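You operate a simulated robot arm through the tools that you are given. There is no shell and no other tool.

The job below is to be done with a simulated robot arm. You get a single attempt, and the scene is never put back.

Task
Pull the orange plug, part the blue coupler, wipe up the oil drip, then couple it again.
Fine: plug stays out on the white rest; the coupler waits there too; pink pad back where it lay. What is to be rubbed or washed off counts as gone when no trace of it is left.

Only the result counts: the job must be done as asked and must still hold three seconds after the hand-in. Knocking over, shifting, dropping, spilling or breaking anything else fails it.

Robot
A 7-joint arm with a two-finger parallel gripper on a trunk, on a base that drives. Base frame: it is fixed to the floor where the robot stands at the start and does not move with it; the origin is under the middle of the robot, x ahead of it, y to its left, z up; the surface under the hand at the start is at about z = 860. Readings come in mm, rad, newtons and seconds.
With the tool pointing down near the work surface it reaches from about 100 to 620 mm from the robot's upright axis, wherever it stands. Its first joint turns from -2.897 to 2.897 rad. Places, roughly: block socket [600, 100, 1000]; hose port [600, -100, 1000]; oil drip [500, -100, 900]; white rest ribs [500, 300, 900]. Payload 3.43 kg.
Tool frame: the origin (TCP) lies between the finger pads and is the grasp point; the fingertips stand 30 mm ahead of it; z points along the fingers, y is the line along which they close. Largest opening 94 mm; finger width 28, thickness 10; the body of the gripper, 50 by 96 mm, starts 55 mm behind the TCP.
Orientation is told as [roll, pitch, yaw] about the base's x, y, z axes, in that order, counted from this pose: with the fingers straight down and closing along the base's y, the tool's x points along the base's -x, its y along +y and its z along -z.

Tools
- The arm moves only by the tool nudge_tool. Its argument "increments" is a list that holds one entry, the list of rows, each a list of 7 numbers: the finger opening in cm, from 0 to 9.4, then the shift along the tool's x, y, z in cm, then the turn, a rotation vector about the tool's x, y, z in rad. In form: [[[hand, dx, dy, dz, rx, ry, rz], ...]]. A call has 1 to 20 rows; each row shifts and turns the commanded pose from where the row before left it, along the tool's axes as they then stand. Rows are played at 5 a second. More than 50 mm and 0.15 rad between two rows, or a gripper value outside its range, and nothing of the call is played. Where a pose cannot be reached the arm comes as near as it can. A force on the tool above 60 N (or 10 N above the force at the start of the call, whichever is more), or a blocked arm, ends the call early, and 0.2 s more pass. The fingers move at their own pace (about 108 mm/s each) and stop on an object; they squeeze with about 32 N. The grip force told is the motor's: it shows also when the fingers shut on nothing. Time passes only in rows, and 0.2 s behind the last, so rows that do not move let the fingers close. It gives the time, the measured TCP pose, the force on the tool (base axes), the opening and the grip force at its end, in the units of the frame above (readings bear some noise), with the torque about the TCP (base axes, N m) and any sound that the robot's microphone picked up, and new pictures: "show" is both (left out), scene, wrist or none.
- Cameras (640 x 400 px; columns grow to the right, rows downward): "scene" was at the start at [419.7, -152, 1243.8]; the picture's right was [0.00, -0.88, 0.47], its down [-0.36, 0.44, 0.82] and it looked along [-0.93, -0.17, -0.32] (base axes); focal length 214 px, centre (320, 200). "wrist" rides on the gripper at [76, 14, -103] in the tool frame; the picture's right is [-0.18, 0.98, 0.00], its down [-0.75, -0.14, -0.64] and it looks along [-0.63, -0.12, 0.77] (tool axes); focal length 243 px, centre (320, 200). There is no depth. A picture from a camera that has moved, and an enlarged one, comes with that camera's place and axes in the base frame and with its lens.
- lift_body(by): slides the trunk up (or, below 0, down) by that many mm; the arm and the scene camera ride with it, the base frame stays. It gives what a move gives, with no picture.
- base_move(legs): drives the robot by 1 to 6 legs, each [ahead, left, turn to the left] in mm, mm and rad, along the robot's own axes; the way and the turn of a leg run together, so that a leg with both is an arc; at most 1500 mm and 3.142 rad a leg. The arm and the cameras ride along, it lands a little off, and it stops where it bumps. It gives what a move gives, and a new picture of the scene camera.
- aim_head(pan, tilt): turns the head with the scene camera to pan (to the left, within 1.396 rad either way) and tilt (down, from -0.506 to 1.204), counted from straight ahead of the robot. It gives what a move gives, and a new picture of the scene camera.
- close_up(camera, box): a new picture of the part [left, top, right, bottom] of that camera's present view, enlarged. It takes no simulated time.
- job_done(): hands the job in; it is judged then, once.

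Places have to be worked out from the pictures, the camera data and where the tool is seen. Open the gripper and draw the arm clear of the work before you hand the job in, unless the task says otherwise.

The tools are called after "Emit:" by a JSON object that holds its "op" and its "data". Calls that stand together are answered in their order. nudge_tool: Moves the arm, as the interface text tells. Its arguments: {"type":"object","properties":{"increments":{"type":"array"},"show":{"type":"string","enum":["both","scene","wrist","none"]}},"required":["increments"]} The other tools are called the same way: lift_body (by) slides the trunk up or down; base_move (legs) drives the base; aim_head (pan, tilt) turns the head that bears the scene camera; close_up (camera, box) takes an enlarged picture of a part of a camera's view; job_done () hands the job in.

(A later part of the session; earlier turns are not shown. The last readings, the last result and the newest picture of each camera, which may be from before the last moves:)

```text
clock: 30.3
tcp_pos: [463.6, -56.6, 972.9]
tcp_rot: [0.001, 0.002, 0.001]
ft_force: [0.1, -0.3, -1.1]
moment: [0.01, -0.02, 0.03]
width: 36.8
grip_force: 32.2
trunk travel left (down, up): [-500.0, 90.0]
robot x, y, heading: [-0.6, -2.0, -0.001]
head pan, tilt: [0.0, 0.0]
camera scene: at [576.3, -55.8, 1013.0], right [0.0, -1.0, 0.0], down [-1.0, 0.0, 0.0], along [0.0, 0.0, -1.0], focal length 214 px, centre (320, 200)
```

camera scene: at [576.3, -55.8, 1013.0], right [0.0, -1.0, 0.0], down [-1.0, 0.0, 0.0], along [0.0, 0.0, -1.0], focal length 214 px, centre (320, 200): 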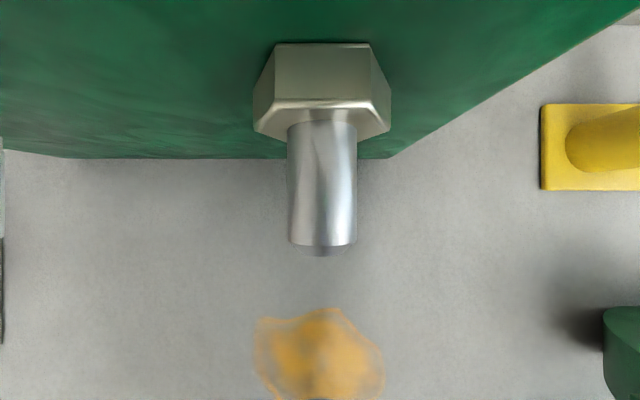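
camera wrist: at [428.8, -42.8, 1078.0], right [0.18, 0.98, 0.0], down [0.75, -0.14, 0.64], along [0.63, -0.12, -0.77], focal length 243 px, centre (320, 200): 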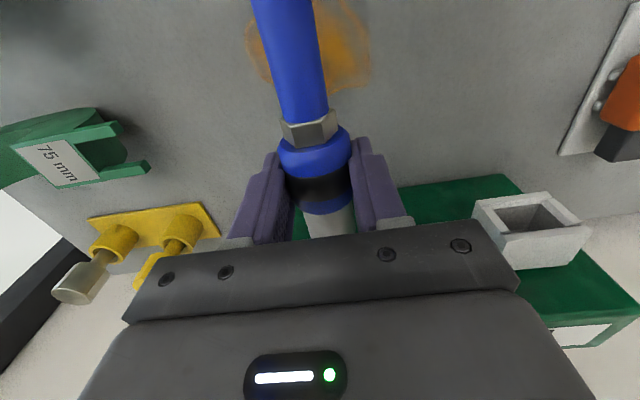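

Now clear: the port is a slim nipple on a hex; the coupler's grey tube slides over it. Parted. The coupler is ~165 mm long (hose end −111 to tube end +55 from the TCP). I'll raise it and carry it left, then turn 90° so it lies along the ribs.

Emit:
{"op": "nudge_tool", "data": {"increments": [[[0, 0, 0, -4.0, 0, 0, 0], [0, 0, 4.8, 0, 0, 0, 0], [0, 0, 4.8, 0, 0, 0, 0], [0, 0, 4.8, 0, 0, 0, 0], [0, 0, 4.8, 0, 0, 0, 0], [0, 0, 4.8, 0, 0, 0, 0], [0, 0, 4.8, 0, 0, 0, 0], [0, 0, 4.8, 0, 0, 0, 0], [0, 0, 0, 0, 0, 0, 0]]], "show": "both"}}

```text
clock: 32.3
tcp_pos: [464.2, 281.0, 1016.4]
tcp_rot: [0.0, -0.002, 0.0]
ft_force: [-0.2, 0.7, -1.8]
moment: [0.02, -0.06, 0.02]
width: 37.1
grip_force: 31.7
trunk travel left (down, up): [-500.0, 90.0]
robot x, y, heading: [-0.8, -0.3, -0.006]
head pan, tilt: [0.0, 0.0]
camera scene: at [576.2, 281.6, 1055.2], right [0.0, -1.0, 0.0], down [-1.0, 0.0, 0.0], along [0.0, 0.0, -1.0], focal length 214 px, centre (320, 200)
camera wrist: at [388.4, 294.3, 1118.9], right [0.18, 0.98, 0.0], down [0.75, -0.14, 0.64], along [0.63, -0.12, -0.77], focal length 243 px, centre (320, 200)
```

scene: 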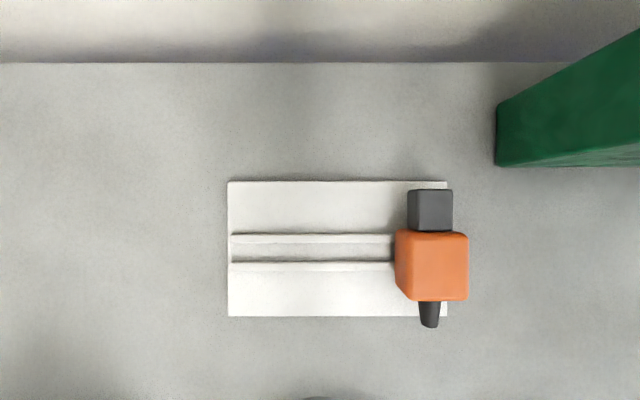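
wrist: 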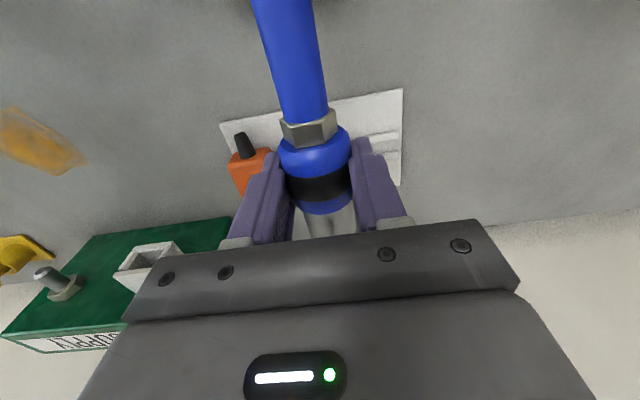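

Rest is clearly seen: rib gap centre x≈532.5, plug's left face y≈220. Rotating the tool by -90° yaw (about the tool z) in place so the grey tube faces -y.

Emit:
{"op": "nudge_tool", "data": {"increments": [[[0, 0, 0, 0, 0, 0, 0.1428], [0, 0, 0, 0, 0, 0, 0.1428], [0, 0, 0, 0, 0, 0, 0.1428], [0, 0, 0, 0, 0, 0, 0.1428], [0, 0, 0, 0, 0, 0, 0.1428], [0, 0, 0, 0, 0, 0, 0.1428], [0, 0, 0, 0, 0, 0, 0.1428], [0, 0, 0, 0, 0, 0, 0.1428], [0, 0, 0, 0, 0, 0, 0.1428], [0, 0, 0, 0, 0, 0, 0.1428], [0, 0, 0, 0, 0, 0, 0.1428], [0, 0, 0, 0, 0, 0, 0]]], "show": "both"}}

```text
clock: 34.9
tcp_pos: [465.5, 280.2, 1013.9]
tcp_rot: [0.0, -0.002, -1.573]
ft_force: [0.0, -0.2, -2.1]
moment: [-0.05, -0.01, -0.03]
width: 37.4
grip_force: 31.8
trunk travel left (down, up): [-500.0, 90.0]
robot x, y, heading: [2.1, 2.7, -0.0]
head pan, tilt: [0.0, 0.0]
camera scene: at [466.7, 170.7, 1054.5], right [-1.0, 0.0, 0.0], down [0.0, 1.0, 0.0], along [0.0, 0.0, -1.0], focal length 214 px, centre (320, 200)
camera wrist: at [479.5, 355.2, 1117.9], right [0.98, -0.19, 0.0], down [-0.14, -0.75, 0.64], along [-0.12, -0.63, -0.77], focal length 243 px, centre (320, 200)
```

scene: 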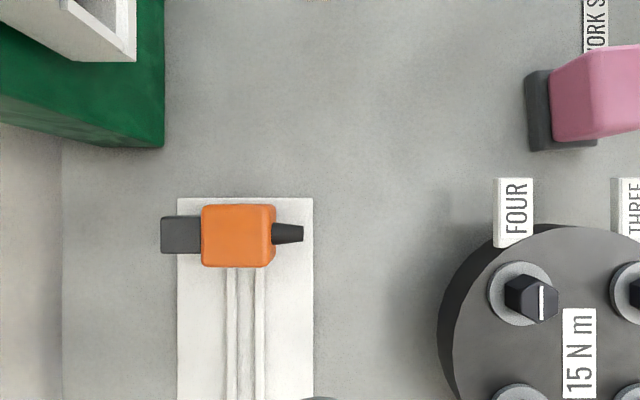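
wrist: 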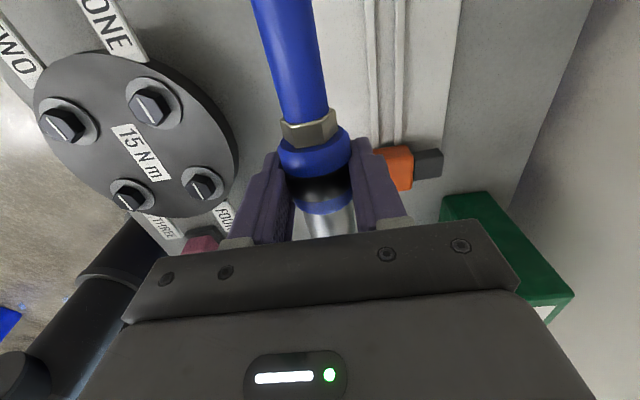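

Rotation fine; tube end is ~46 mm ahead of TCP so it will clear the plug by ~15 mm. Moving forward over the ribs.

Emit:
{"op": "nudge_tool", "data": {"increments": [[[0, 0, 3.35, 0, 0, 0, 0], [0, 0, 3.35, 0, 0, 0, 0], [0, 0, 0, 4.0, 0, 0, 0], [0, 0, 0, 3.0, 0, 0, 0], [0, 0, 0, 0, 0, 0, 0]]], "show": "both"}}

```text
clock: 36.1
tcp_pos: [531.3, 279.8, 944.3]
tcp_rot: [0.001, 0.0, -1.57]
ft_force: [-0.3, 0.1, -1.7]
moment: [-0.04, 0.03, 0.01]
width: 37.0
grip_force: 32.7
trunk travel left (down, up): [-500.0, 90.0]
robot x, y, heading: [-3.5, -0.9, 0.002]
head pan, tilt: [0.0, 0.0]
camera scene: at [534.0, 170.2, 983.5], right [-1.0, 0.0, 0.0], down [0.0, 1.0, 0.0], along [0.0, 0.0, -1.0], focal length 214 px, centre (320, 200)
camera wrist: at [546.6, 354.7, 1047.0], right [0.98, -0.18, 0.0], down [-0.14, -0.75, 0.64], along [-0.12, -0.63, -0.77], focal length 243 px, centre (320, 200)
```

scene: 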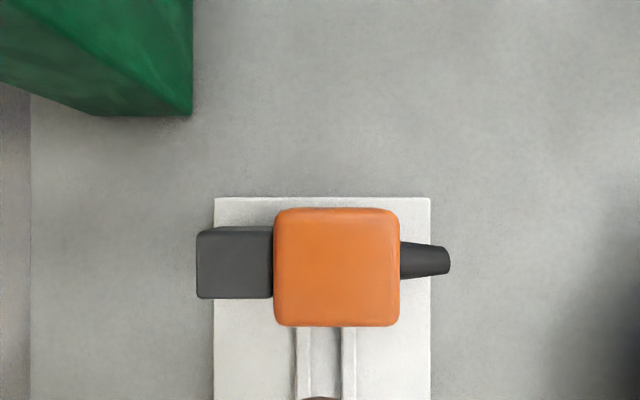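
wrist: 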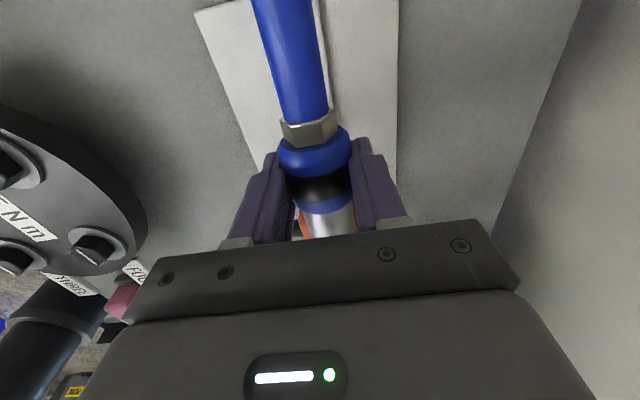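

Emit:
{"op": "close_up", "data": {"camera": "scene", "box": [240, 320, 400, 400]}}

Emit:
{"op": "close_up", "data": {"camera": "wrist", "box": [180, 0, 440, 160]}}

```text
4.00 times, centred on (320, 360) of scene
camera zoom: at [534.0, 170.2, 983.5], right [-1.0, 0.0, 0.0], down [0.0, 1.0, 0.0], along [0.0, 0.0, -1.0], focal length 858 px, centre (320, -440)
```

zoom: 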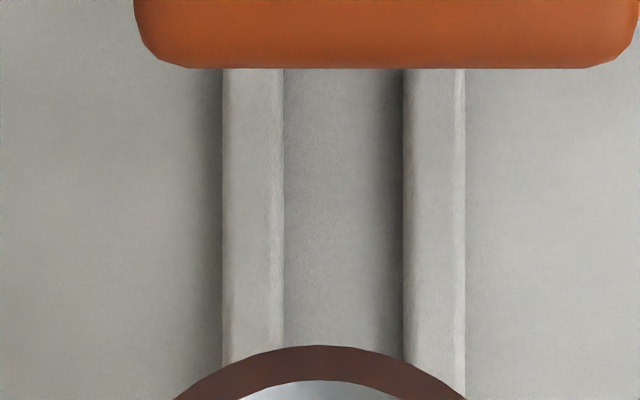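

```text
2.46 times, centred on (310, 80) of wrist
camera zoom: at [546.6, 354.7, 1047.0], right [0.98, -0.18, 0.0], down [-0.14, -0.75, 0.64], along [-0.12, -0.63, -0.77], focal length 597 px, centre (345, 495)
```

zoom: 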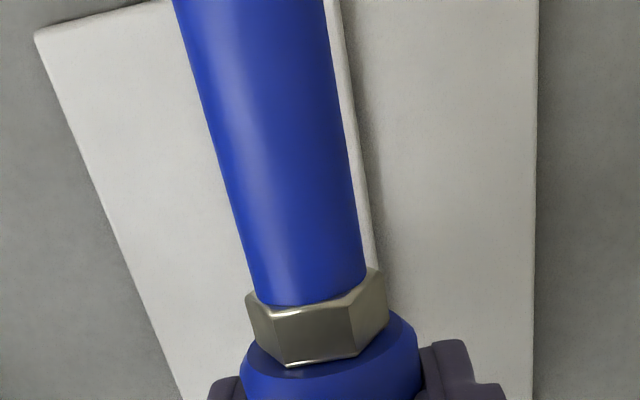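

Coupler axis is ~3 mm too far ahead of the rib gap centre. Correcting by -3 mm in x and lowering to ~z 912.

Emit:
{"op": "nudge_tool", "data": {"increments": [[[0, 0, -0.3, 1.5, 0, 0, 0], [0, 0, 0, 1.2, 0, 0, 0], [0, 0, 0, 0.5, 0, 0, 0], [0, 0, 0, 0, 0, 0, 0]]], "show": "scene"}}

```text
clock: 37.1
tcp_pos: [527.7, 278.2, 911.2]
tcp_rot: [0.001, -0.001, -1.572]
ft_force: [-0.4, 0.0, -2.3]
moment: [-0.03, -0.01, -0.02]
width: 36.9
grip_force: 32.1
trunk travel left (down, up): [-500.0, 90.0]
robot x, y, heading: [0.6, -3.2, 0.003]
head pan, tilt: [0.0, 0.0]
camera scene: at [529.5, 168.9, 951.5], right [-1.0, 0.0, 0.0], down [0.0, 1.0, 0.0], along [0.0, 0.0, -1.0], focal length 214 px, centre (320, 200)
```

scene: 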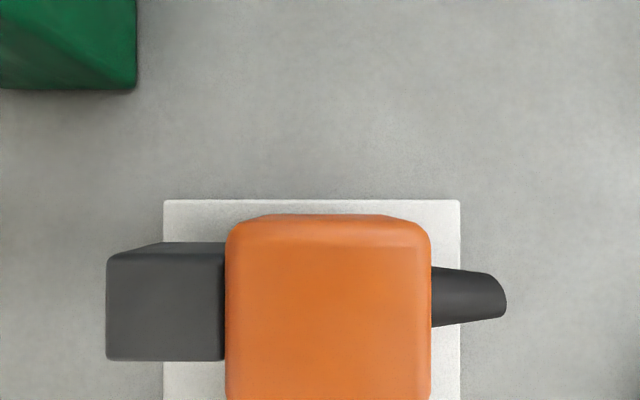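

No contact yet; lowering 2 mm at a time.

Emit:
{"op": "nudge_tool", "data": {"increments": [[[0, 0, 0, 0.2, 0, 0, 0], [0, 0, 0, 0.2, 0, 0, 0], [0, 0, 0, 0, 0, 0, 0]]], "show": "none"}}

```text
clock: 37.9
tcp_pos: [528.2, 279.3, 907.8]
tcp_rot: [0.0, 0.001, -1.571]
ft_force: [0.4, 0.1, -2.5]
moment: [-0.02, -0.04, 0.01]
width: 37.0
grip_force: 32.4
trunk travel left (down, up): [-500.0, 90.0]
robot x, y, heading: [-0.6, -1.7, -0.002]
head pan, tilt: [0.0, 0.0]
```

Emit:
{"op": "nudge_tool", "data": {"increments": [[[0, 0, 0, 0.15, 0, 0, 0], [0, 0, 0, 0.15, 0, 0, 0], [0, 0, 0, 0, 0, 0, 0]]], "show": "none"}}

```text
clock: 38.7
tcp_pos: [528.1, 278.9, 904.8]
tcp_rot: [0.0, -0.001, -1.571]
ft_force: [-0.7, 0.2, -2.5]
moment: [-0.02, 0.03, -0.01]
width: 37.0
grip_force: 32.0
trunk travel left (down, up): [-500.0, 90.0]
robot x, y, heading: [-0.1, -4.4, 0.002]
head pan, tilt: [0.0, 0.0]
```

No contact yet at z≈905; continuing gently.

Emit:
{"op": "nudge_tool", "data": {"increments": [[[0, 0, 0, 0.1, 0, 0, 0], [0, 0, 0, 0.1, 0, 0, 0], [0, 0, 0, 0, 0, 0, 0]]], "show": "none"}}

```text
clock: 39.5
tcp_pos: [527.1, 279.5, 903.6]
tcp_rot: [-0.001, 0.001, -1.569]
ft_force: [-1.3, -0.5, -2.0]
moment: [-0.07, 0.02, 0.01]
width: 37.0
grip_force: 32.2
trunk travel left (down, up): [-500.0, 90.0]
robot x, y, heading: [1.0, 2.4, -0.004]
head pan, tilt: [0.0, 0.0]
```

Emit:
{"op": "nudge_tool", "data": {"increments": [[[0, 0, 0, 0.1, 0, 0, 0], [0, 0, 0, 0, 0, 0, 0]]], "show": "wrist"}}

```text
clock: 40.1
tcp_pos: [528.3, 280.2, 903.1]
tcp_rot: [0.001, -0.002, -1.572]
ft_force: [0.7, 0.2, -1.7]
moment: [-0.05, -0.01, 0.02]
width: 37.0
grip_force: 31.8
trunk travel left (down, up): [-500.0, 90.0]
robot x, y, heading: [-2.1, -0.5, -0.0]
head pan, tilt: [0.0, 0.0]
camera wrist: at [542.5, 355.1, 1005.7], right [0.98, -0.18, 0.0], down [-0.14, -0.75, 0.64], along [-0.12, -0.63, -0.77], focal length 243 px, centre (320, 200)
```

wrist: 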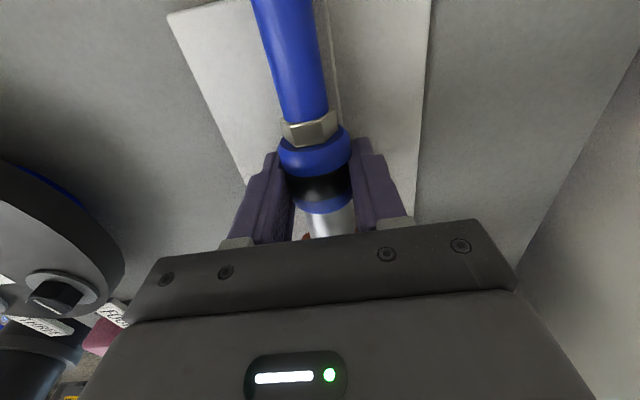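

Emit:
{"op": "nudge_tool", "data": {"increments": [[[0, 0, 0, 0.1, 0, 0, 0], [0, 0, 0, 0.1, 0, 0, 0], [0, 0, 0, 0, 0, 0, 0]]], "show": "none"}}

```text
clock: 40.9
tcp_pos: [528.1, 281.5, 901.8]
tcp_rot: [0.0, 0.001, -1.571]
ft_force: [2.6, 1.4, 6.7]
moment: [0.01, -0.07, 0.0]
width: 37.2
grip_force: 32.0
trunk travel left (down, up): [-500.0, 90.0]
robot x, y, heading: [0.2, 0.6, 0.005]
head pan, tilt: [0.0, 0.0]
```

Contact ≈9 N at z≈902: the sleeve sits in the ribs. Opening the fingers gradually.

Emit:
{"op": "nudge_tool", "data": {"increments": [[[4.0, 0, 0, 0, 0, 0, 0], [4.4, 0, 0, 0, 0, 0, 0], [5.0, 0, 0, 0, 0, 0, 0], [6.0, 0, 0, 0, 0, 0, 0], [6.0, 0, 0, 0, 0, 0, 0]]], "show": "both"}}

```text
clock: 42.1
tcp_pos: [527.8, 281.4, 899.6]
tcp_rot: [0.001, 0.0, -1.571]
ft_force: [-0.4, -1.5, 0.8]
moment: [-0.03, 0.0, -0.02]
width: 60.0
grip_force: 0.1
trunk travel left (down, up): [-500.0, 90.0]
robot x, y, heading: [1.7, 0.5, 0.004]
head pan, tilt: [0.0, 0.0]
camera scene: at [530.0, 170.6, 940.8], right [-1.0, 0.0, 0.0], down [0.0, 1.0, 0.0], along [0.0, 0.0, -1.0], focal length 214 px, centre (320, 200)
camera wrist: at [542.5, 355.1, 1004.3], right [0.98, -0.18, 0.0], down [-0.14, -0.75, 0.64], along [-0.12, -0.63, -0.77], focal length 243 px, centre (320, 200)
```

scene: 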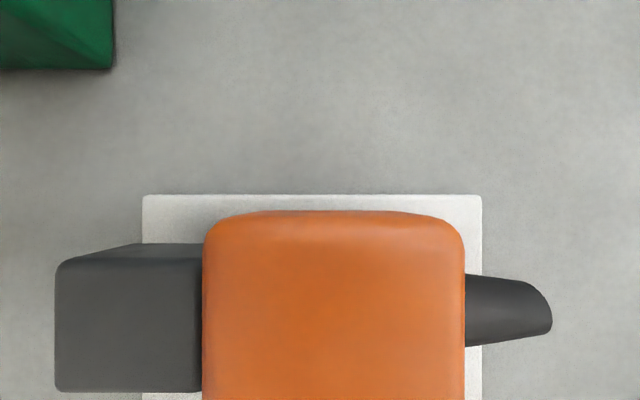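
wrist: 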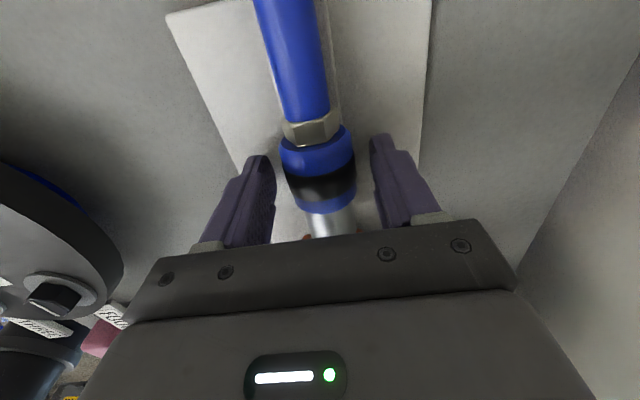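

Released; the coupler settled between the ribs. Lifting straight up and inspecting.

Emit:
{"op": "nudge_tool", "data": {"increments": [[[7.0, 0, 0, -2.0, 0, 0, 0], [7.0, 0, 0, -4.0, 0, 0, 0], [7.0, 0, 0, -4.0, 0, 0, 0], [7.0, 4.5, 0, -2.0, 0, 0, 0], [7.0, 4.5, 0, -2.0, 0, 0, 0], [7.0, 0, 0, 0, 0, 0, 0]]], "show": "both"}}

```text
clock: 43.5
tcp_pos: [528.3, 367.5, 1035.9]
tcp_rot: [0.0, -0.001, -1.571]
ft_force: [-0.8, -0.1, -0.2]
moment: [-0.05, 0.03, 0.02]
width: 69.8
grip_force: 0.0
trunk travel left (down, up): [-500.0, 90.0]
robot x, y, heading: [0.1, -2.5, 0.004]
head pan, tilt: [0.0, 0.0]
camera scene: at [529.9, 258.1, 1076.4], right [-1.0, 0.0, 0.0], down [0.0, 1.0, 0.0], along [0.0, 0.0, -1.0], focal length 214 px, centre (320, 200)
camera wrist: at [542.5, 442.6, 1139.9], right [0.98, -0.18, 0.0], down [-0.14, -0.75, 0.64], along [-0.12, -0.63, -0.77], focal length 243 px, centre (320, 200)
```

scene: 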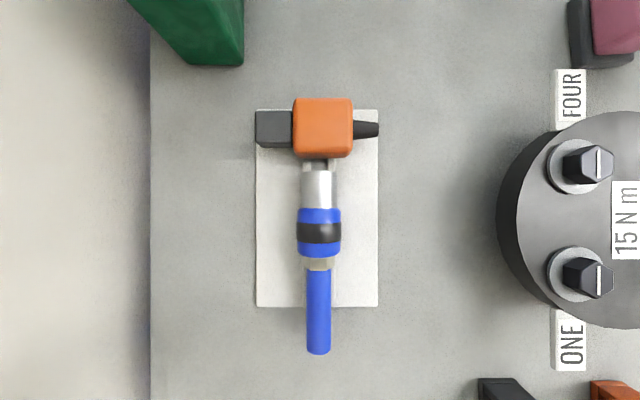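
wrist: 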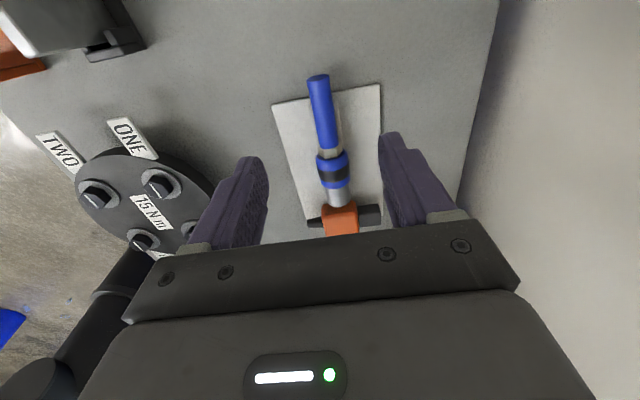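

Both parts lie on the rest. Zooming to record the coupler's resting position and alignment.

Emit:
{"op": "close_up", "data": {"camera": "scene", "box": [220, 80, 420, 370]}}

Emit:
{"op": "close_up", "data": {"camera": "wrist", "box": [250, 60, 420, 240]}}

```text
1.38 times, centred on (320, 225) of scene
camera zoom: at [529.9, 258.1, 1076.4], right [-1.0, 0.0, 0.0], down [0.0, 1.0, 0.0], along [0.0, 0.0, -1.0], focal length 296 px, centre (320, 166)
```

zoom: 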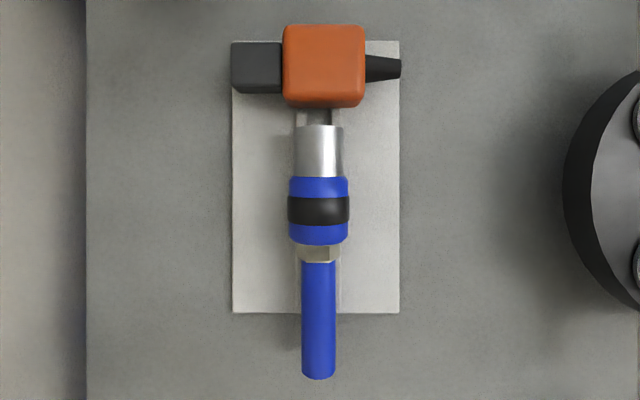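

```text
2.22 times, centred on (335, 150) of wrist
camera zoom: at [542.5, 442.6, 1139.9], right [0.98, -0.18, 0.0], down [-0.14, -0.75, 0.64], along [-0.12, -0.63, -0.77], focal length 539 px, centre (287, 311)
```

zoom: 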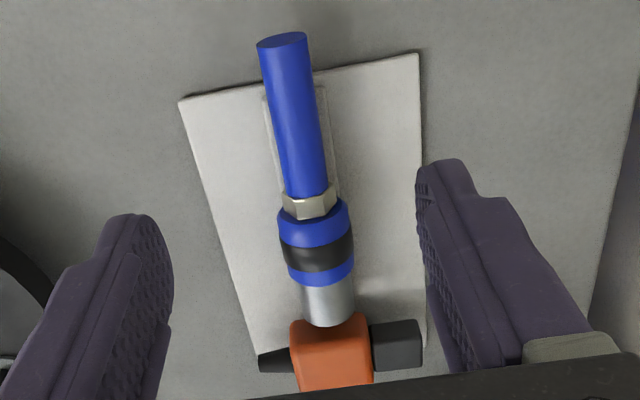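

Coupler lies straight along the ribs, clear of the plug. Now heading toward the pink pad: carry the empty hand back, then rotate to the pad's yaw (~+0.075 rad).

Emit:
{"op": "nudge_tool", "data": {"increments": [[[9.4, -3.45, -2.85, 0, 0, 0, 0], [9.4, -3.45, -2.85, 0, 0, 0, 0], [9.4, -3.45, -2.85, 0, 0, 0, 0], [9.4, -3.45, -2.85, 0, 0, 0, 0], [9.4, -3.45, -2.85, 0, 0, 0, 0], [9.4, -3.45, -2.85, 0, 0, 0, 0], [9.4, -3.45, -2.85, 0, 0, 0, 0], [9.4, -3.45, -2.85, 0, 0, 0, 0], [9.4, 0, 0, 0, 0, 0, 0]]], "show": "none"}}

Emit:
{"op": "nudge_tool", "data": {"increments": [[[9.4, 0, 0, 0, 0, 0, -0.1428], [9.4, 0, 0, 0, 0, 0, -0.1428], [9.4, 0, 0, 0, 0, 0, -0.1428], [9.4, 0, 0, 0, 0, 0, -0.1428], [9.4, 0, 0, 0, 0, 0, -0.1428], [9.4, 0, 0, 0, 0, 0, -0.1428], [9.4, 0, 0, 0, 0, 0, -0.1428], [9.4, 0, 0, 0, 0, 0, -0.1428], [9.4, 0, 0, 0, 0, 0, -0.1428], [9.4, 0, 0, 0, 0, 0, -0.1428], [9.4, 0, 0, 0, 0, 0, -0.1428], [9.4, 0, 0, 0, 0, 0, 0]]], "show": "both"}}

```text
clock: 45.5
tcp_pos: [300.8, 93.7, 1040.3]
tcp_rot: [0.0, 0.002, -1.569]
ft_force: [0.1, -1.0, 0.1]
moment: [0.0, -0.02, -0.03]
width: 94.1
grip_force: 0.1
trunk travel left (down, up): [-500.0, 90.0]
robot x, y, heading: [0.7, 2.0, -0.001]
head pan, tilt: [0.0, 0.0]
```

```text
clock: 48.1
tcp_pos: [300.3, 95.1, 1038.7]
tcp_rot: [-0.001, 0.0, 0.002]
ft_force: [0.1, 0.5, 0.4]
moment: [0.01, -0.04, -0.02]
width: 94.2
grip_force: 0.0
trunk travel left (down, up): [-500.0, 90.0]
robot x, y, heading: [-3.1, -1.5, -0.001]
head pan, tilt: [0.0, 0.0]
camera scene: at [412.3, 94.6, 1079.7], right [0.0, -1.0, 0.0], down [-1.0, 0.0, 0.0], along [0.0, 0.0, -1.0], focal length 214 px, centre (320, 200)
camera wrist: at [224.4, 106.9, 1143.2], right [0.18, 0.98, 0.0], down [0.75, -0.14, 0.64], along [0.63, -0.12, -0.77], focal length 243 px, centre (320, 200)
```

scene: 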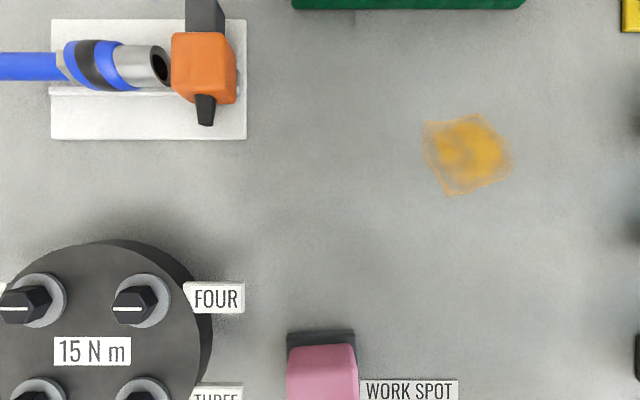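
wrist: 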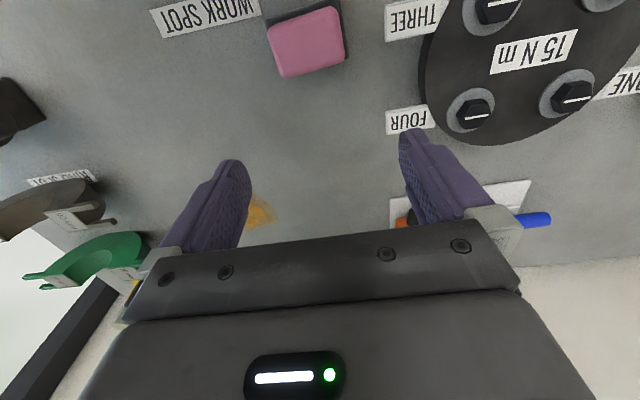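

Oil patch fully visible: x 416–502, y -103…-9. Looking at the pad with the head tilted back.

Emit:
{"op": "aim_head", "data": {"pan": 0.0, "tilt": 0.6}}

Emit:
{"op": "close_up", "data": {"camera": "wrist", "box": [240, 0, 380, 90]}}

Emit:
{"op": "close_up", "data": {"camera": "scene", "box": [240, 100, 400, 220]}}

```text
clock: 49.1
tcp_pos: [300.1, 93.4, 1039.4]
tcp_rot: [0.0, -0.002, -0.001]
ft_force: [0.3, 0.6, -0.5]
moment: [0.01, -0.04, -0.01]
width: 93.8
grip_force: 0.0
trunk travel left (down, up): [-500.0, 90.0]
robot x, y, heading: [-0.5, 2.9, 0.001]
head pan, tilt: [0.0, 0.6]
camera scene: at [357.1, 94.6, 1081.2], right [0.0, -1.0, 0.0], down [-0.83, 0.0, 0.56], along [-0.56, 0.0, -0.83], focal length 214 px, centre (320, 200)
```

scene: 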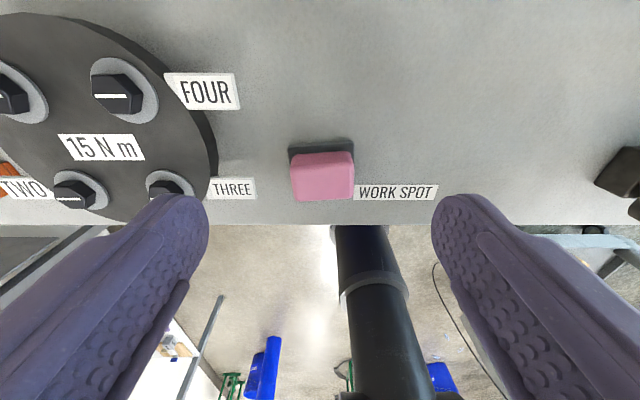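

```text
4.44 times, centred on (310, 45) of wrist
camera zoom: at [224.4, 107.1, 1143.2], right [0.18, 0.98, 0.0], down [0.75, -0.14, 0.64], along [0.63, -0.12, -0.77], focal length 1078 px, centre (364, 889)
```

zoom: 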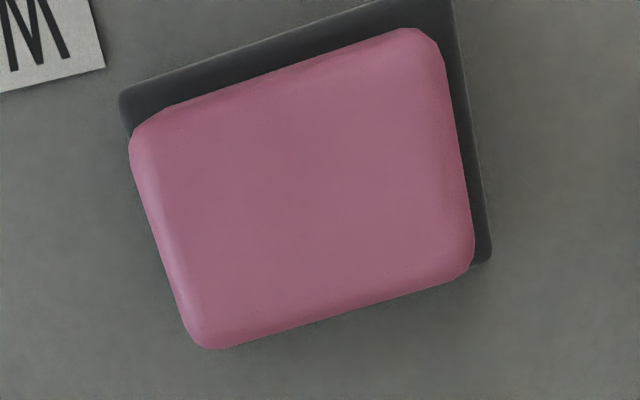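

```text
3.33 times, centred on (320, 160) of scene
camera zoom: at [357.1, 94.6, 1081.2], right [0.0, -1.0, 0.0], down [-0.83, 0.0, 0.56], along [-0.56, 0.0, -0.83], focal length 715 px, centre (320, 333)
```

zoom: 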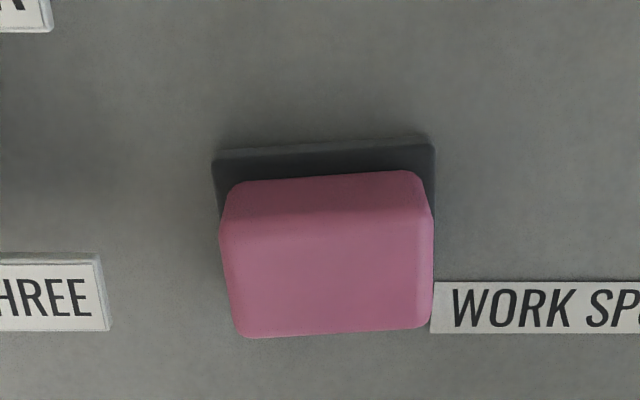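

Pad is centred at ≈ (254, 91), yaw ≈ +0.08, top z≈898. Positioning above it and lowering to z≈930 for a check.

Emit:
{"op": "nudge_tool", "data": {"increments": [[[9.4, 0, 0, 0, 0, 0, -0.08], [9.4, 4.61, 0.07, 0, 0, 0, 0], [9.4, 0, 0, 4.0, 0, 0, 0], [9.4, 0, 0, 4.0, 0, 0, 0], [9.4, 0, 0, 2.5, 0, 0, 0], [9.4, 0, 0, 0, 0, 0, 0]]], "show": "both"}}

```text
clock: 50.5
tcp_pos: [251.3, 92.5, 932.3]
tcp_rot: [-0.001, -0.001, 0.08]
ft_force: [-0.5, 0.3, -0.5]
moment: [-0.02, -0.02, 0.0]
width: 93.9
grip_force: 0.0
trunk travel left (down, up): [-500.0, 90.0]
robot x, y, heading: [2.0, 1.1, 0.003]
head pan, tilt: [0.0, 0.6]
camera scene: at [308.6, 96.3, 973.9], right [0.08, -1.0, 0.0], down [-0.82, -0.07, 0.57], along [-0.56, -0.05, -0.82], focal length 214 px, centre (320, 200)
camera wrist: at [175.2, 98.4, 1035.9], right [0.1, 0.99, 0.0], down [0.76, -0.08, 0.64], along [0.64, -0.07, -0.77], focal length 243 px, centre (320, 200)
```

scene: 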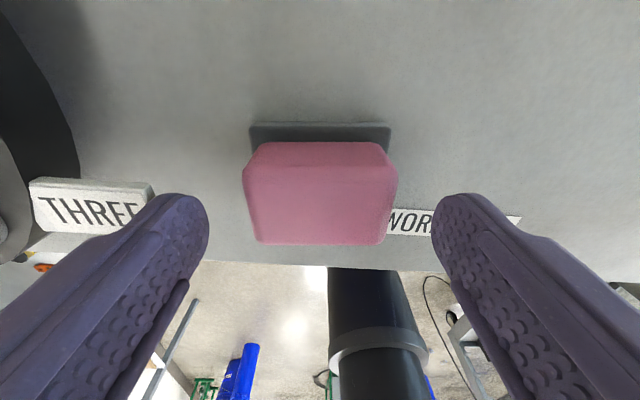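
wrist: 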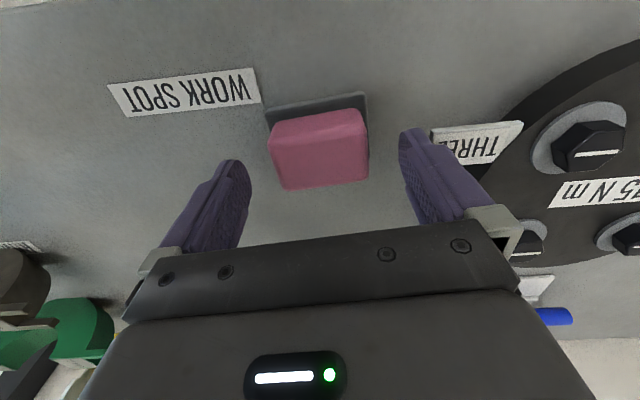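

Well aligned. The "THREE" tag (z≈905, right end y≈155) is near the left finger, so I'll narrow the opening to 7.6 cm, lower to z≈904 and close on the pad.

Emit:
{"op": "nudge_tool", "data": {"increments": [[[7.6, 0, 0, 0, 0, 0, 0], [7.6, 0, 0, 1.5, 0, 0, 0], [7.6, 0, 0, 1.3, 0, 0, 0], [7.6, 0, 0, 0, 0, 0, 0]]], "show": "both"}}

```text
clock: 51.5
tcp_pos: [252.2, 92.3, 905.3]
tcp_rot: [-0.001, 0.0, 0.081]
ft_force: [-0.5, 0.6, 0.5]
moment: [-0.01, -0.04, 0.0]
width: 75.7
grip_force: 0.1
trunk travel left (down, up): [-500.0, 90.0]
robot x, y, heading: [2.3, 2.4, -0.002]
head pan, tilt: [0.0, 0.6]
camera scene: at [309.8, 96.4, 947.3], right [0.08, -1.0, 0.0], down [-0.82, -0.07, 0.57], along [-0.56, -0.04, -0.82], focal length 214 px, centre (320, 200)
camera wrist: at [176.4, 98.5, 1009.2], right [0.11, 0.99, 0.0], down [0.76, -0.08, 0.64], along [0.64, -0.07, -0.77], focal length 243 px, centre (320, 200)
```

scene: 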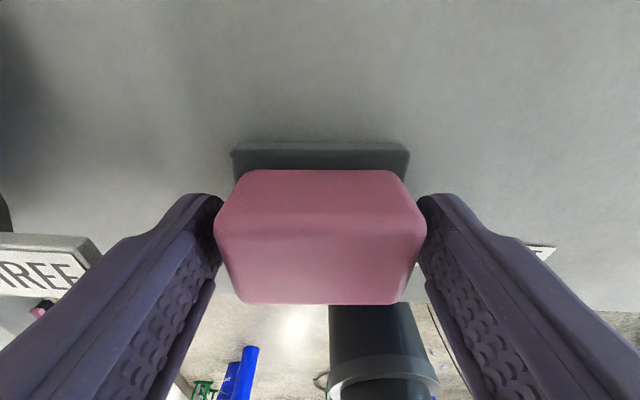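
wrist: 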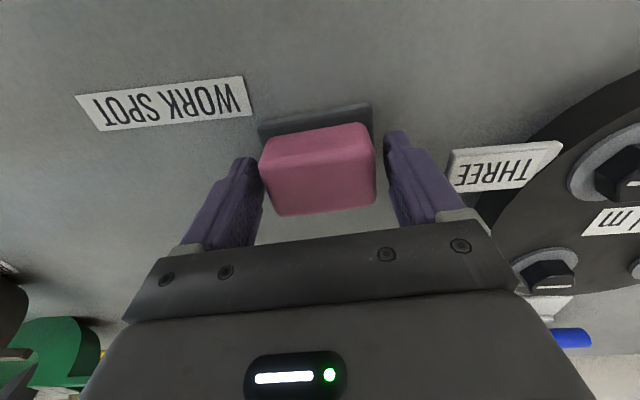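

Centred. Closing on the pad.

Emit:
{"op": "nudge_tool", "data": {"increments": [[[6.2, 0, 0, 0, 0, 0, 0], [0, 0, 0, 0, 0, 0, 0], [0, 0, 0, 0, 0, 0, 0], [0, 0, 0, 0, 0, 0, 0]]], "show": "scene"}}

```text
clock: 52.5
tcp_pos: [253.0, 91.4, 905.2]
tcp_rot: [0.0, 0.001, 0.081]
ft_force: [-0.2, 0.0, 0.0]
moment: [0.0, 0.0, 0.02]
width: 63.8
grip_force: 32.2
trunk travel left (down, up): [-500.0, 90.0]
robot x, y, heading: [2.5, 1.5, 0.001]
head pan, tilt: [0.0, 0.6]
camera scene: at [309.8, 96.4, 947.3], right [0.08, -1.0, 0.0], down [-0.82, -0.07, 0.57], along [-0.56, -0.05, -0.82], focal length 214 px, centre (320, 200)
```

scene: 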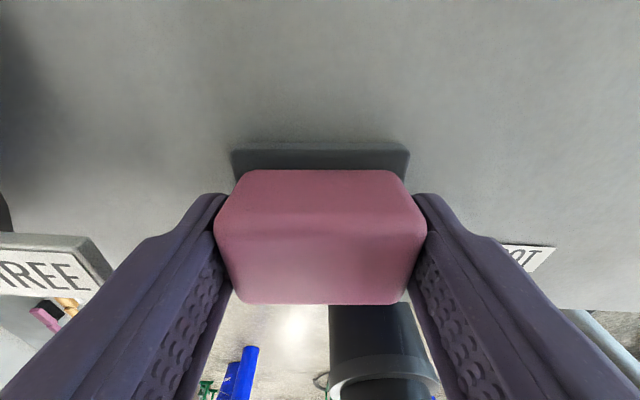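

Pad gripped at 63.8 mm (32 N). Lifting 5 cm and checking the dark mat stays behind.

Emit:
{"op": "nudge_tool", "data": {"increments": [[[0, 0, 0, -1.0, 0, 0, 0], [0, 0, 0, -2.0, 0, 0, 0], [0, 0, 0, -3.0, 0, 0, 0], [0, 0, 0, 0, 0, 0, 0]]], "show": "both"}}

```text
clock: 53.5
tcp_pos: [254.2, 89.2, 967.5]
tcp_rot: [0.001, 0.001, 0.081]
ft_force: [0.2, 0.3, -0.6]
moment: [0.0, 0.03, 0.0]
width: 63.8
grip_force: 31.9
trunk travel left (down, up): [-500.0, 90.0]
robot x, y, heading: [1.3, -1.7, -0.001]
head pan, tilt: [0.0, 0.6]
camera scene: at [311.2, 93.8, 1009.8], right [0.08, -1.0, 0.0], down [-0.82, -0.07, 0.57], along [-0.56, -0.05, -0.82], focal length 214 px, centre (320, 200)
camera wrist: at [177.9, 95.9, 1071.9], right [0.1, 0.99, 0.0], down [0.76, -0.08, 0.64], along [0.64, -0.07, -0.77], focal length 243 px, centre (320, 200)
```

scene: 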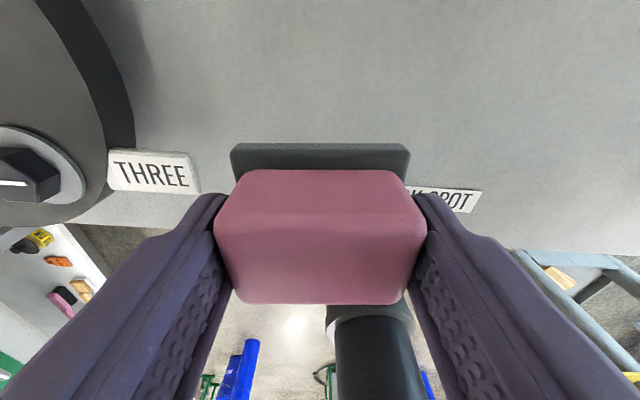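
wrist: 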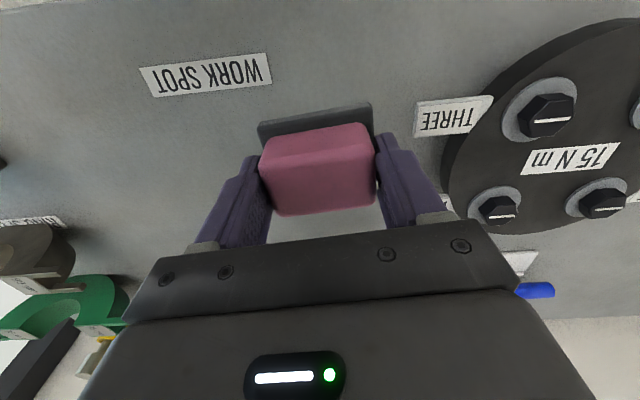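

The dark layer is the pad's own sole (≈72×57 mm), so the pad lies directly on the bench; contact occurs at TCP z≈905. Carrying it to the +y side of the oil at (430, 0) and lowering to just above contact.

Emit:
{"op": "nudge_tool", "data": {"increments": [[[0, -3.384, -2.098, 0, 0, 0, 0], [0, -3.384, -2.098, 0, 0, 0, 0], [0, -3.384, -2.098, 0, 0, 0, 0], [0, -3.384, -2.098, 0, 0, 0, 0], [0, -3.384, -2.098, 0, 0, 0, 0], [0, 0, 0, 2.8, 0, 0, 0], [0, 0, 0, 2.5, 0, 0, 0], [0, 0, 0, 0, 0, 0, 0]]], "show": "both"}}

```text
clock: 55.3
tcp_pos: [431.4, 0.6, 914.3]
tcp_rot: [-0.001, 0.001, 0.081]
ft_force: [0.1, 0.1, -1.1]
moment: [-0.02, 0.02, 0.01]
width: 63.7
grip_force: 32.0
trunk travel left (down, up): [-500.0, 90.0]
robot x, y, heading: [-1.6, 0.8, -0.0]
head pan, tilt: [0.0, 0.6]
camera scene: at [489.4, 4.6, 955.5], right [0.08, -1.0, 0.0], down [-0.82, -0.07, 0.57], along [-0.56, -0.05, -0.82], focal length 214 px, centre (320, 200)
camera wrist: at [356.1, 6.7, 1017.4], right [0.11, 0.99, 0.0], down [0.76, -0.08, 0.64], along [0.64, -0.07, -0.77], focal length 243 px, centre (320, 200)
```

scene: 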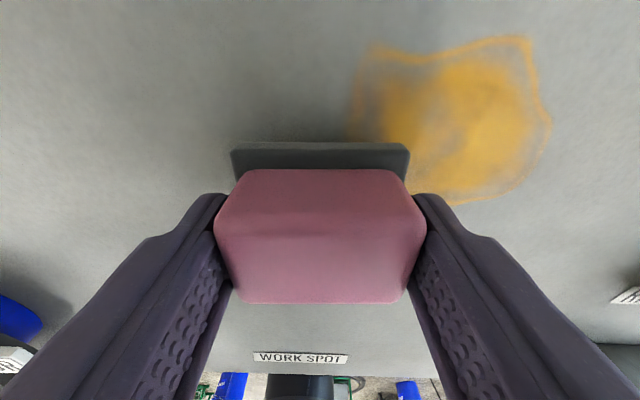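
wrist: 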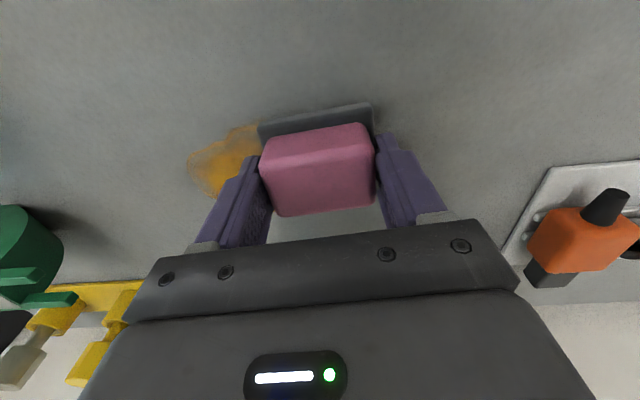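

Lowering in small steps to feel contact.

Emit:
{"op": "nudge_tool", "data": {"increments": [[[0, 0, 0, 0.4, 0, 0, 0], [0, 0, 0, 0.3, 0, 0, 0], [0, 0, 0, 0.2, 0, 0, 0], [0, 0, 0, 0, 0, 0, 0]]], "show": "none"}}

```text
clock: 56.3
tcp_pos: [432.4, -0.2, 906.1]
tcp_rot: [0.0, -0.002, 0.081]
ft_force: [1.2, 0.4, 8.0]
moment: [-0.03, 0.09, 0.0]
width: 64.0
grip_force: 32.0
trunk travel left (down, up): [-500.0, 90.0]
robot x, y, heading: [0.6, -2.7, -0.002]
head pan, tilt: [0.0, 0.6]
```

Contact with ≈8–9 N. First sweep toward -y across the near part of the patch.

Emit:
{"op": "nudge_tool", "data": {"increments": [[[0, 0.125, -1.566, 0.05, 0, 0, 0], [0, 0.125, -1.566, 0, 0, 0, 0], [0, 0.125, -1.566, 0, 0, 0, 0], [0, 0.125, -1.566, 0, 0, 0, 0], [0, 0.125, -1.566, 0, 0, 0, 0], [0, 0.125, -1.566, 0, 0, 0, 0], [0, 0.125, -1.566, 0, 0, 0, 0], [0, 0, 0, 0, 0, 0, 0]]], "show": "both"}}

```text
clock: 58.1
tcp_pos: [431.7, -110.7, 905.7]
tcp_rot: [-0.001, 0.001, 0.08]
ft_force: [-1.7, 1.8, 9.0]
moment: [-0.05, -0.07, 0.0]
width: 63.7
grip_force: 32.2
trunk travel left (down, up): [-500.0, 90.0]
robot x, y, heading: [1.6, 2.9, 0.001]
head pan, tilt: [0.0, 0.6]
camera scene: at [487.5, -105.6, 947.2], right [0.08, -1.0, 0.0], down [-0.82, -0.07, 0.57], along [-0.56, -0.05, -0.82], focal length 214 px, centre (320, 200)
camera wrist: at [354.2, -103.6, 1009.2], right [0.1, 0.99, 0.0], down [0.76, -0.08, 0.64], along [0.64, -0.07, -0.77], focal length 243 px, centre (320, 200)
```

scene: 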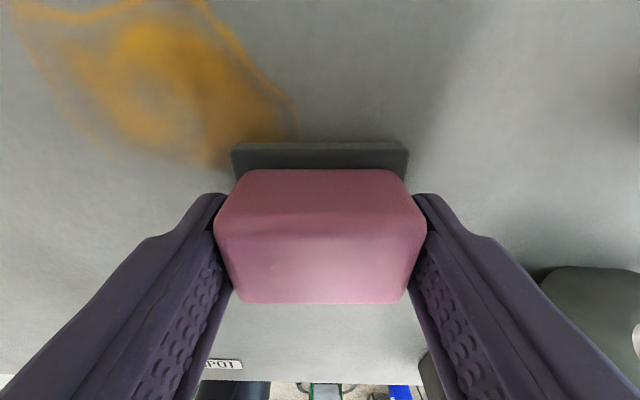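
wrist: 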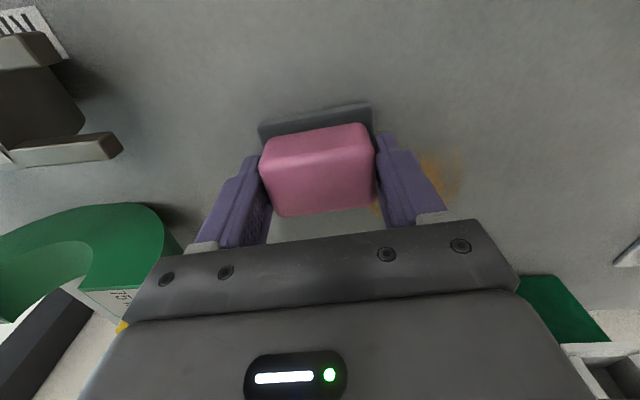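

Wiping works (near strip clean). Next: step +27 mm in x and sweep back toward +y, then another +27 mm and sweep -y.

Emit:
{"op": "nudge_tool", "data": {"increments": [[[0, -1.345, -0.108, 0, 0, 0, 0], [0, -1.345, -0.108, 0, 0, 0, 0], [0, -0.125, 1.566, 0, 0, 0, 0], [0, -0.125, 1.566, 0, 0, 0, 0], [0, -0.125, 1.566, 0, 0, 0, 0], [0, -0.125, 1.566, 0, 0, 0, 0], [0, -0.125, 1.566, 0, 0, 0, 0], [0, -0.125, 1.566, 0, 0, 0, 0], [0, -0.125, 1.566, 0, 0, 0, 0], [0, -1.345, -0.108, 0, 0, 0, 0], [0, -1.345, -0.108, 0, 0, 0, 0], [0, 0.125, -1.566, 0, 0, 0, 0], [0, 0.125, -1.566, 0, 0, 0, 0], [0, 0.125, -1.566, 0, 0, 0, 0], [0, 0.125, -1.566, 0, 0, 0, 0], [0, 0.125, -1.566, 0, 0, 0, 0], [0, 0.125, -1.566, 0, 0, 0, 0], [0, 0.125, -1.566, 0, 0, 0, 0], [0, 0, 0, 0, 0, 0, 0]]], "show": "both"}}

```text
clock: 61.0
tcp_pos: [485.3, -24.1, 904.3]
tcp_rot: [0.014, -0.006, 0.113]
ft_force: [-5.0, 27.8, 11.3]
moment: [-1.67, -0.34, 1.9]
width: 63.6
grip_force: 32.0
trunk travel left (down, up): [-500.0, 90.0]
robot x, y, heading: [0.4, -0.8, 0.008]
head pan, tilt: [0.0, 0.6]
stopped in row 14: the force on the tool passed its limit at 69 N (the readings are from after the stop); the commanded pose is now the measured one
camera scene: at [541.9, -15.9, 946.7], right [0.11, -0.99, -0.04], down [-0.82, -0.12, 0.56], along [-0.56, -0.03, -0.83], focal length 214 px, centre (320, 200)
camera wrist: at [408.9, -21.4, 1007.9], right [0.07, 1.0, 0.01], down [0.76, -0.07, 0.64], along [0.64, -0.04, -0.77], focal length 243 px, centre (320, 200)
```

scene: 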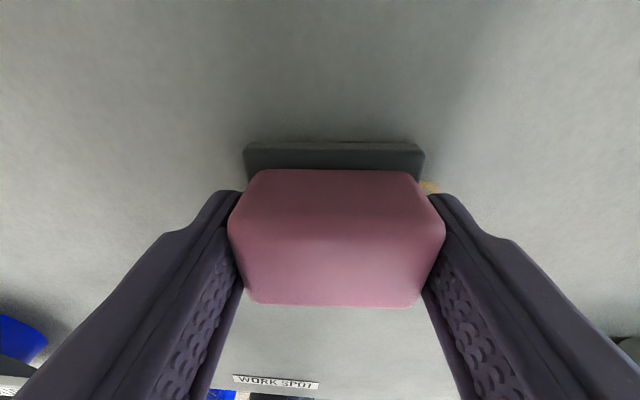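
wrist: 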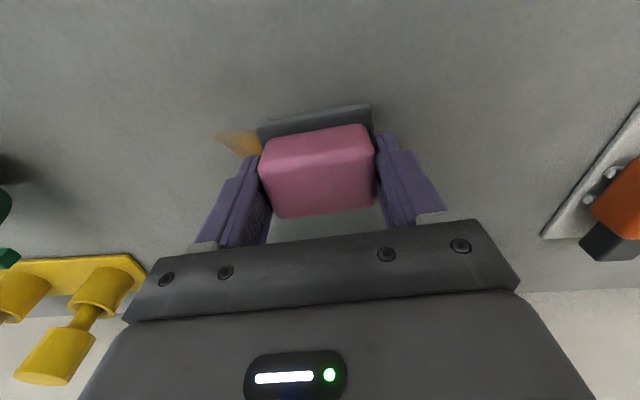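

The stop came from contact about 70–80 mm ahead of and 57 mm above the TCP — the head housing on the hand bumping the bare nipple. So the head is solid. I'll back off in +y immediately, then lift.

Emit:
{"op": "nudge_tool", "data": {"increments": [[[0, 0, 1.0, 0, 0, 0, 0], [0, 0, 1.0, 0, 0, 0, 0], [0, 0, 0, 0, 0, 0, 0]]], "show": "none"}}

```text
clock: 61.9
tcp_pos: [485.1, -13.3, 903.5]
tcp_rot: [0.008, -0.006, 0.098]
ft_force: [0.7, -1.4, 4.9]
moment: [-0.27, 0.06, 0.04]
width: 63.6
grip_force: 31.9
trunk travel left (down, up): [-500.0, 90.0]
robot x, y, heading: [0.3, 0.3, 0.004]
head pan, tilt: [0.0, 0.6]
```

Free of contact. Lifting the pad 6 cm and backing off to look at the patch and the port.

Emit:
{"op": "nudge_tool", "data": {"increments": [[[0, 0, 0, -3.0, 0, 0, 0], [0, 0, 0, -3.5, 0, 0, 0], [0, 4.0, 0, 0, 0, 0, 0], [0, 4.0, 0, -1.0, 0, 0, 0], [0, 0, 0, 0, 0, 0, 0]]], "show": "wrist"}}

Emit:
{"op": "aim_head", "data": {"pan": 0.0, "tilt": 0.0}}

```text
clock: 63.0
tcp_pos: [406.0, -21.7, 977.8]
tcp_rot: [0.009, -0.003, 0.101]
ft_force: [0.7, 0.2, -0.5]
moment: [0.01, -0.01, -0.01]
width: 63.6
grip_force: 32.0
trunk travel left (down, up): [-500.0, 90.0]
robot x, y, heading: [3.0, -1.6, 0.005]
head pan, tilt: [0.0, 0.6]
camera wrist: at [328.8, -17.8, 1081.1], right [0.08, 1.0, 0.01], down [0.76, -0.07, 0.64], along [0.64, -0.05, -0.77], focal length 243 px, centre (320, 200)
```

wrist: 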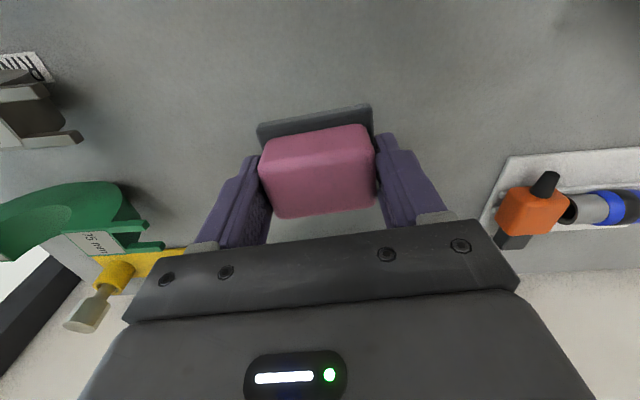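

```text
clock: 64.0
tcp_pos: [405.9, -21.9, 977.4]
tcp_rot: [0.008, -0.003, 0.102]
ft_force: [-0.8, -0.2, -1.2]
moment: [-0.01, 0.0, -0.02]
width: 63.8
grip_force: 32.1
trunk travel left (down, up): [-500.0, 90.0]
robot x, y, heading: [1.5, -2.0, 0.01]
head pan, tilt: [0.0, 0.0]
camera scene: at [517.2, -10.8, 1018.2], right [0.1, -0.99, -0.01], down [-0.99, -0.1, 0.0], along [0.0, 0.01, -1.0], focal length 214 px, centre (320, 200)
```

scene: 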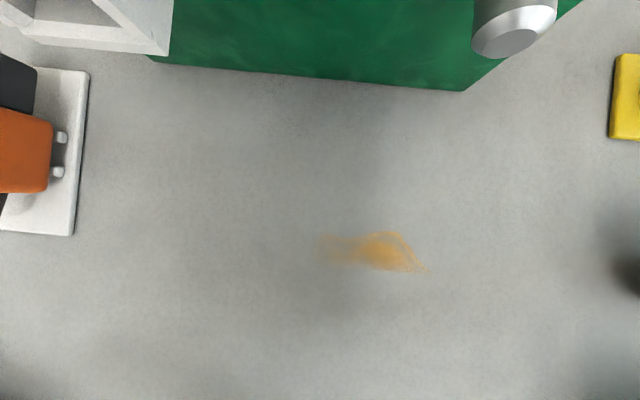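

Only a small strip is left (x≈474–501, y≈-93…-12); port and block look unmoved. I'll turn the hand to yaw +90° so the head points to +y, away from the nipple, and correct the tiny tilt.

Emit:
{"op": "nudge_tool", "data": {"increments": [[[0, 0, 0, 0, 0.008, 0.003, 0], [0, 0, 0, 0, 0, 0, -0.1469], [0, 0, 0, 0, 0, 0, -0.1469], [0, 0, 0, 0, 0, 0, -0.1469], [0, 0, 0, 0, 0, 0, -0.1469], [0, 0, 0, 0, 0, 0, -0.1469], [0, 0, 0, 0, 0, 0, -0.1469], [0, 0, 0, 0, 0, 0, -0.1469], [0, 0, 0, 0, 0, 0, -0.1469], [0, 0, 0, 0, 0, 0, -0.1469], [0, 0, 0, 0, 0, 0, -0.1469], [0, 0, 0, 0, 0, 0, 0]]], "show": "none"}}

Emit:
{"op": "aim_head", "data": {"pan": 0.0, "tilt": 0.6}}

```text
clock: 66.7
tcp_pos: [405.0, -19.6, 979.6]
tcp_rot: [0.001, 0.001, 1.572]
ft_force: [-0.5, 0.1, -1.0]
moment: [0.02, 0.01, 0.02]
width: 63.6
grip_force: 32.0
trunk travel left (down, up): [-500.0, 90.0]
robot x, y, heading: [-1.3, 0.7, 0.0]
head pan, tilt: [0.0, 0.0]
```

```text
clock: 67.7
tcp_pos: [405.9, -20.2, 978.4]
tcp_rot: [0.0, -0.002, 1.571]
ft_force: [-0.5, -0.8, -0.7]
moment: [0.01, 0.01, -0.01]
width: 63.7
grip_force: 31.8
trunk travel left (down, up): [-500.0, 90.0]
robot x, y, heading: [-0.4, -2.8, 0.007]
head pan, tilt: [0.0, 0.6]
camera scene: at [407.8, 35.6, 1020.8], right [1.0, 0.0, 0.0], down [0.0, -0.83, 0.56], along [0.0, -0.56, -0.83], focal length 214 px, centre (320, 200)
```

scene: 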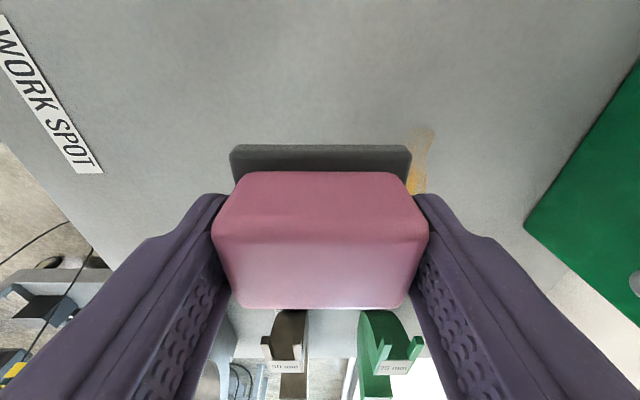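

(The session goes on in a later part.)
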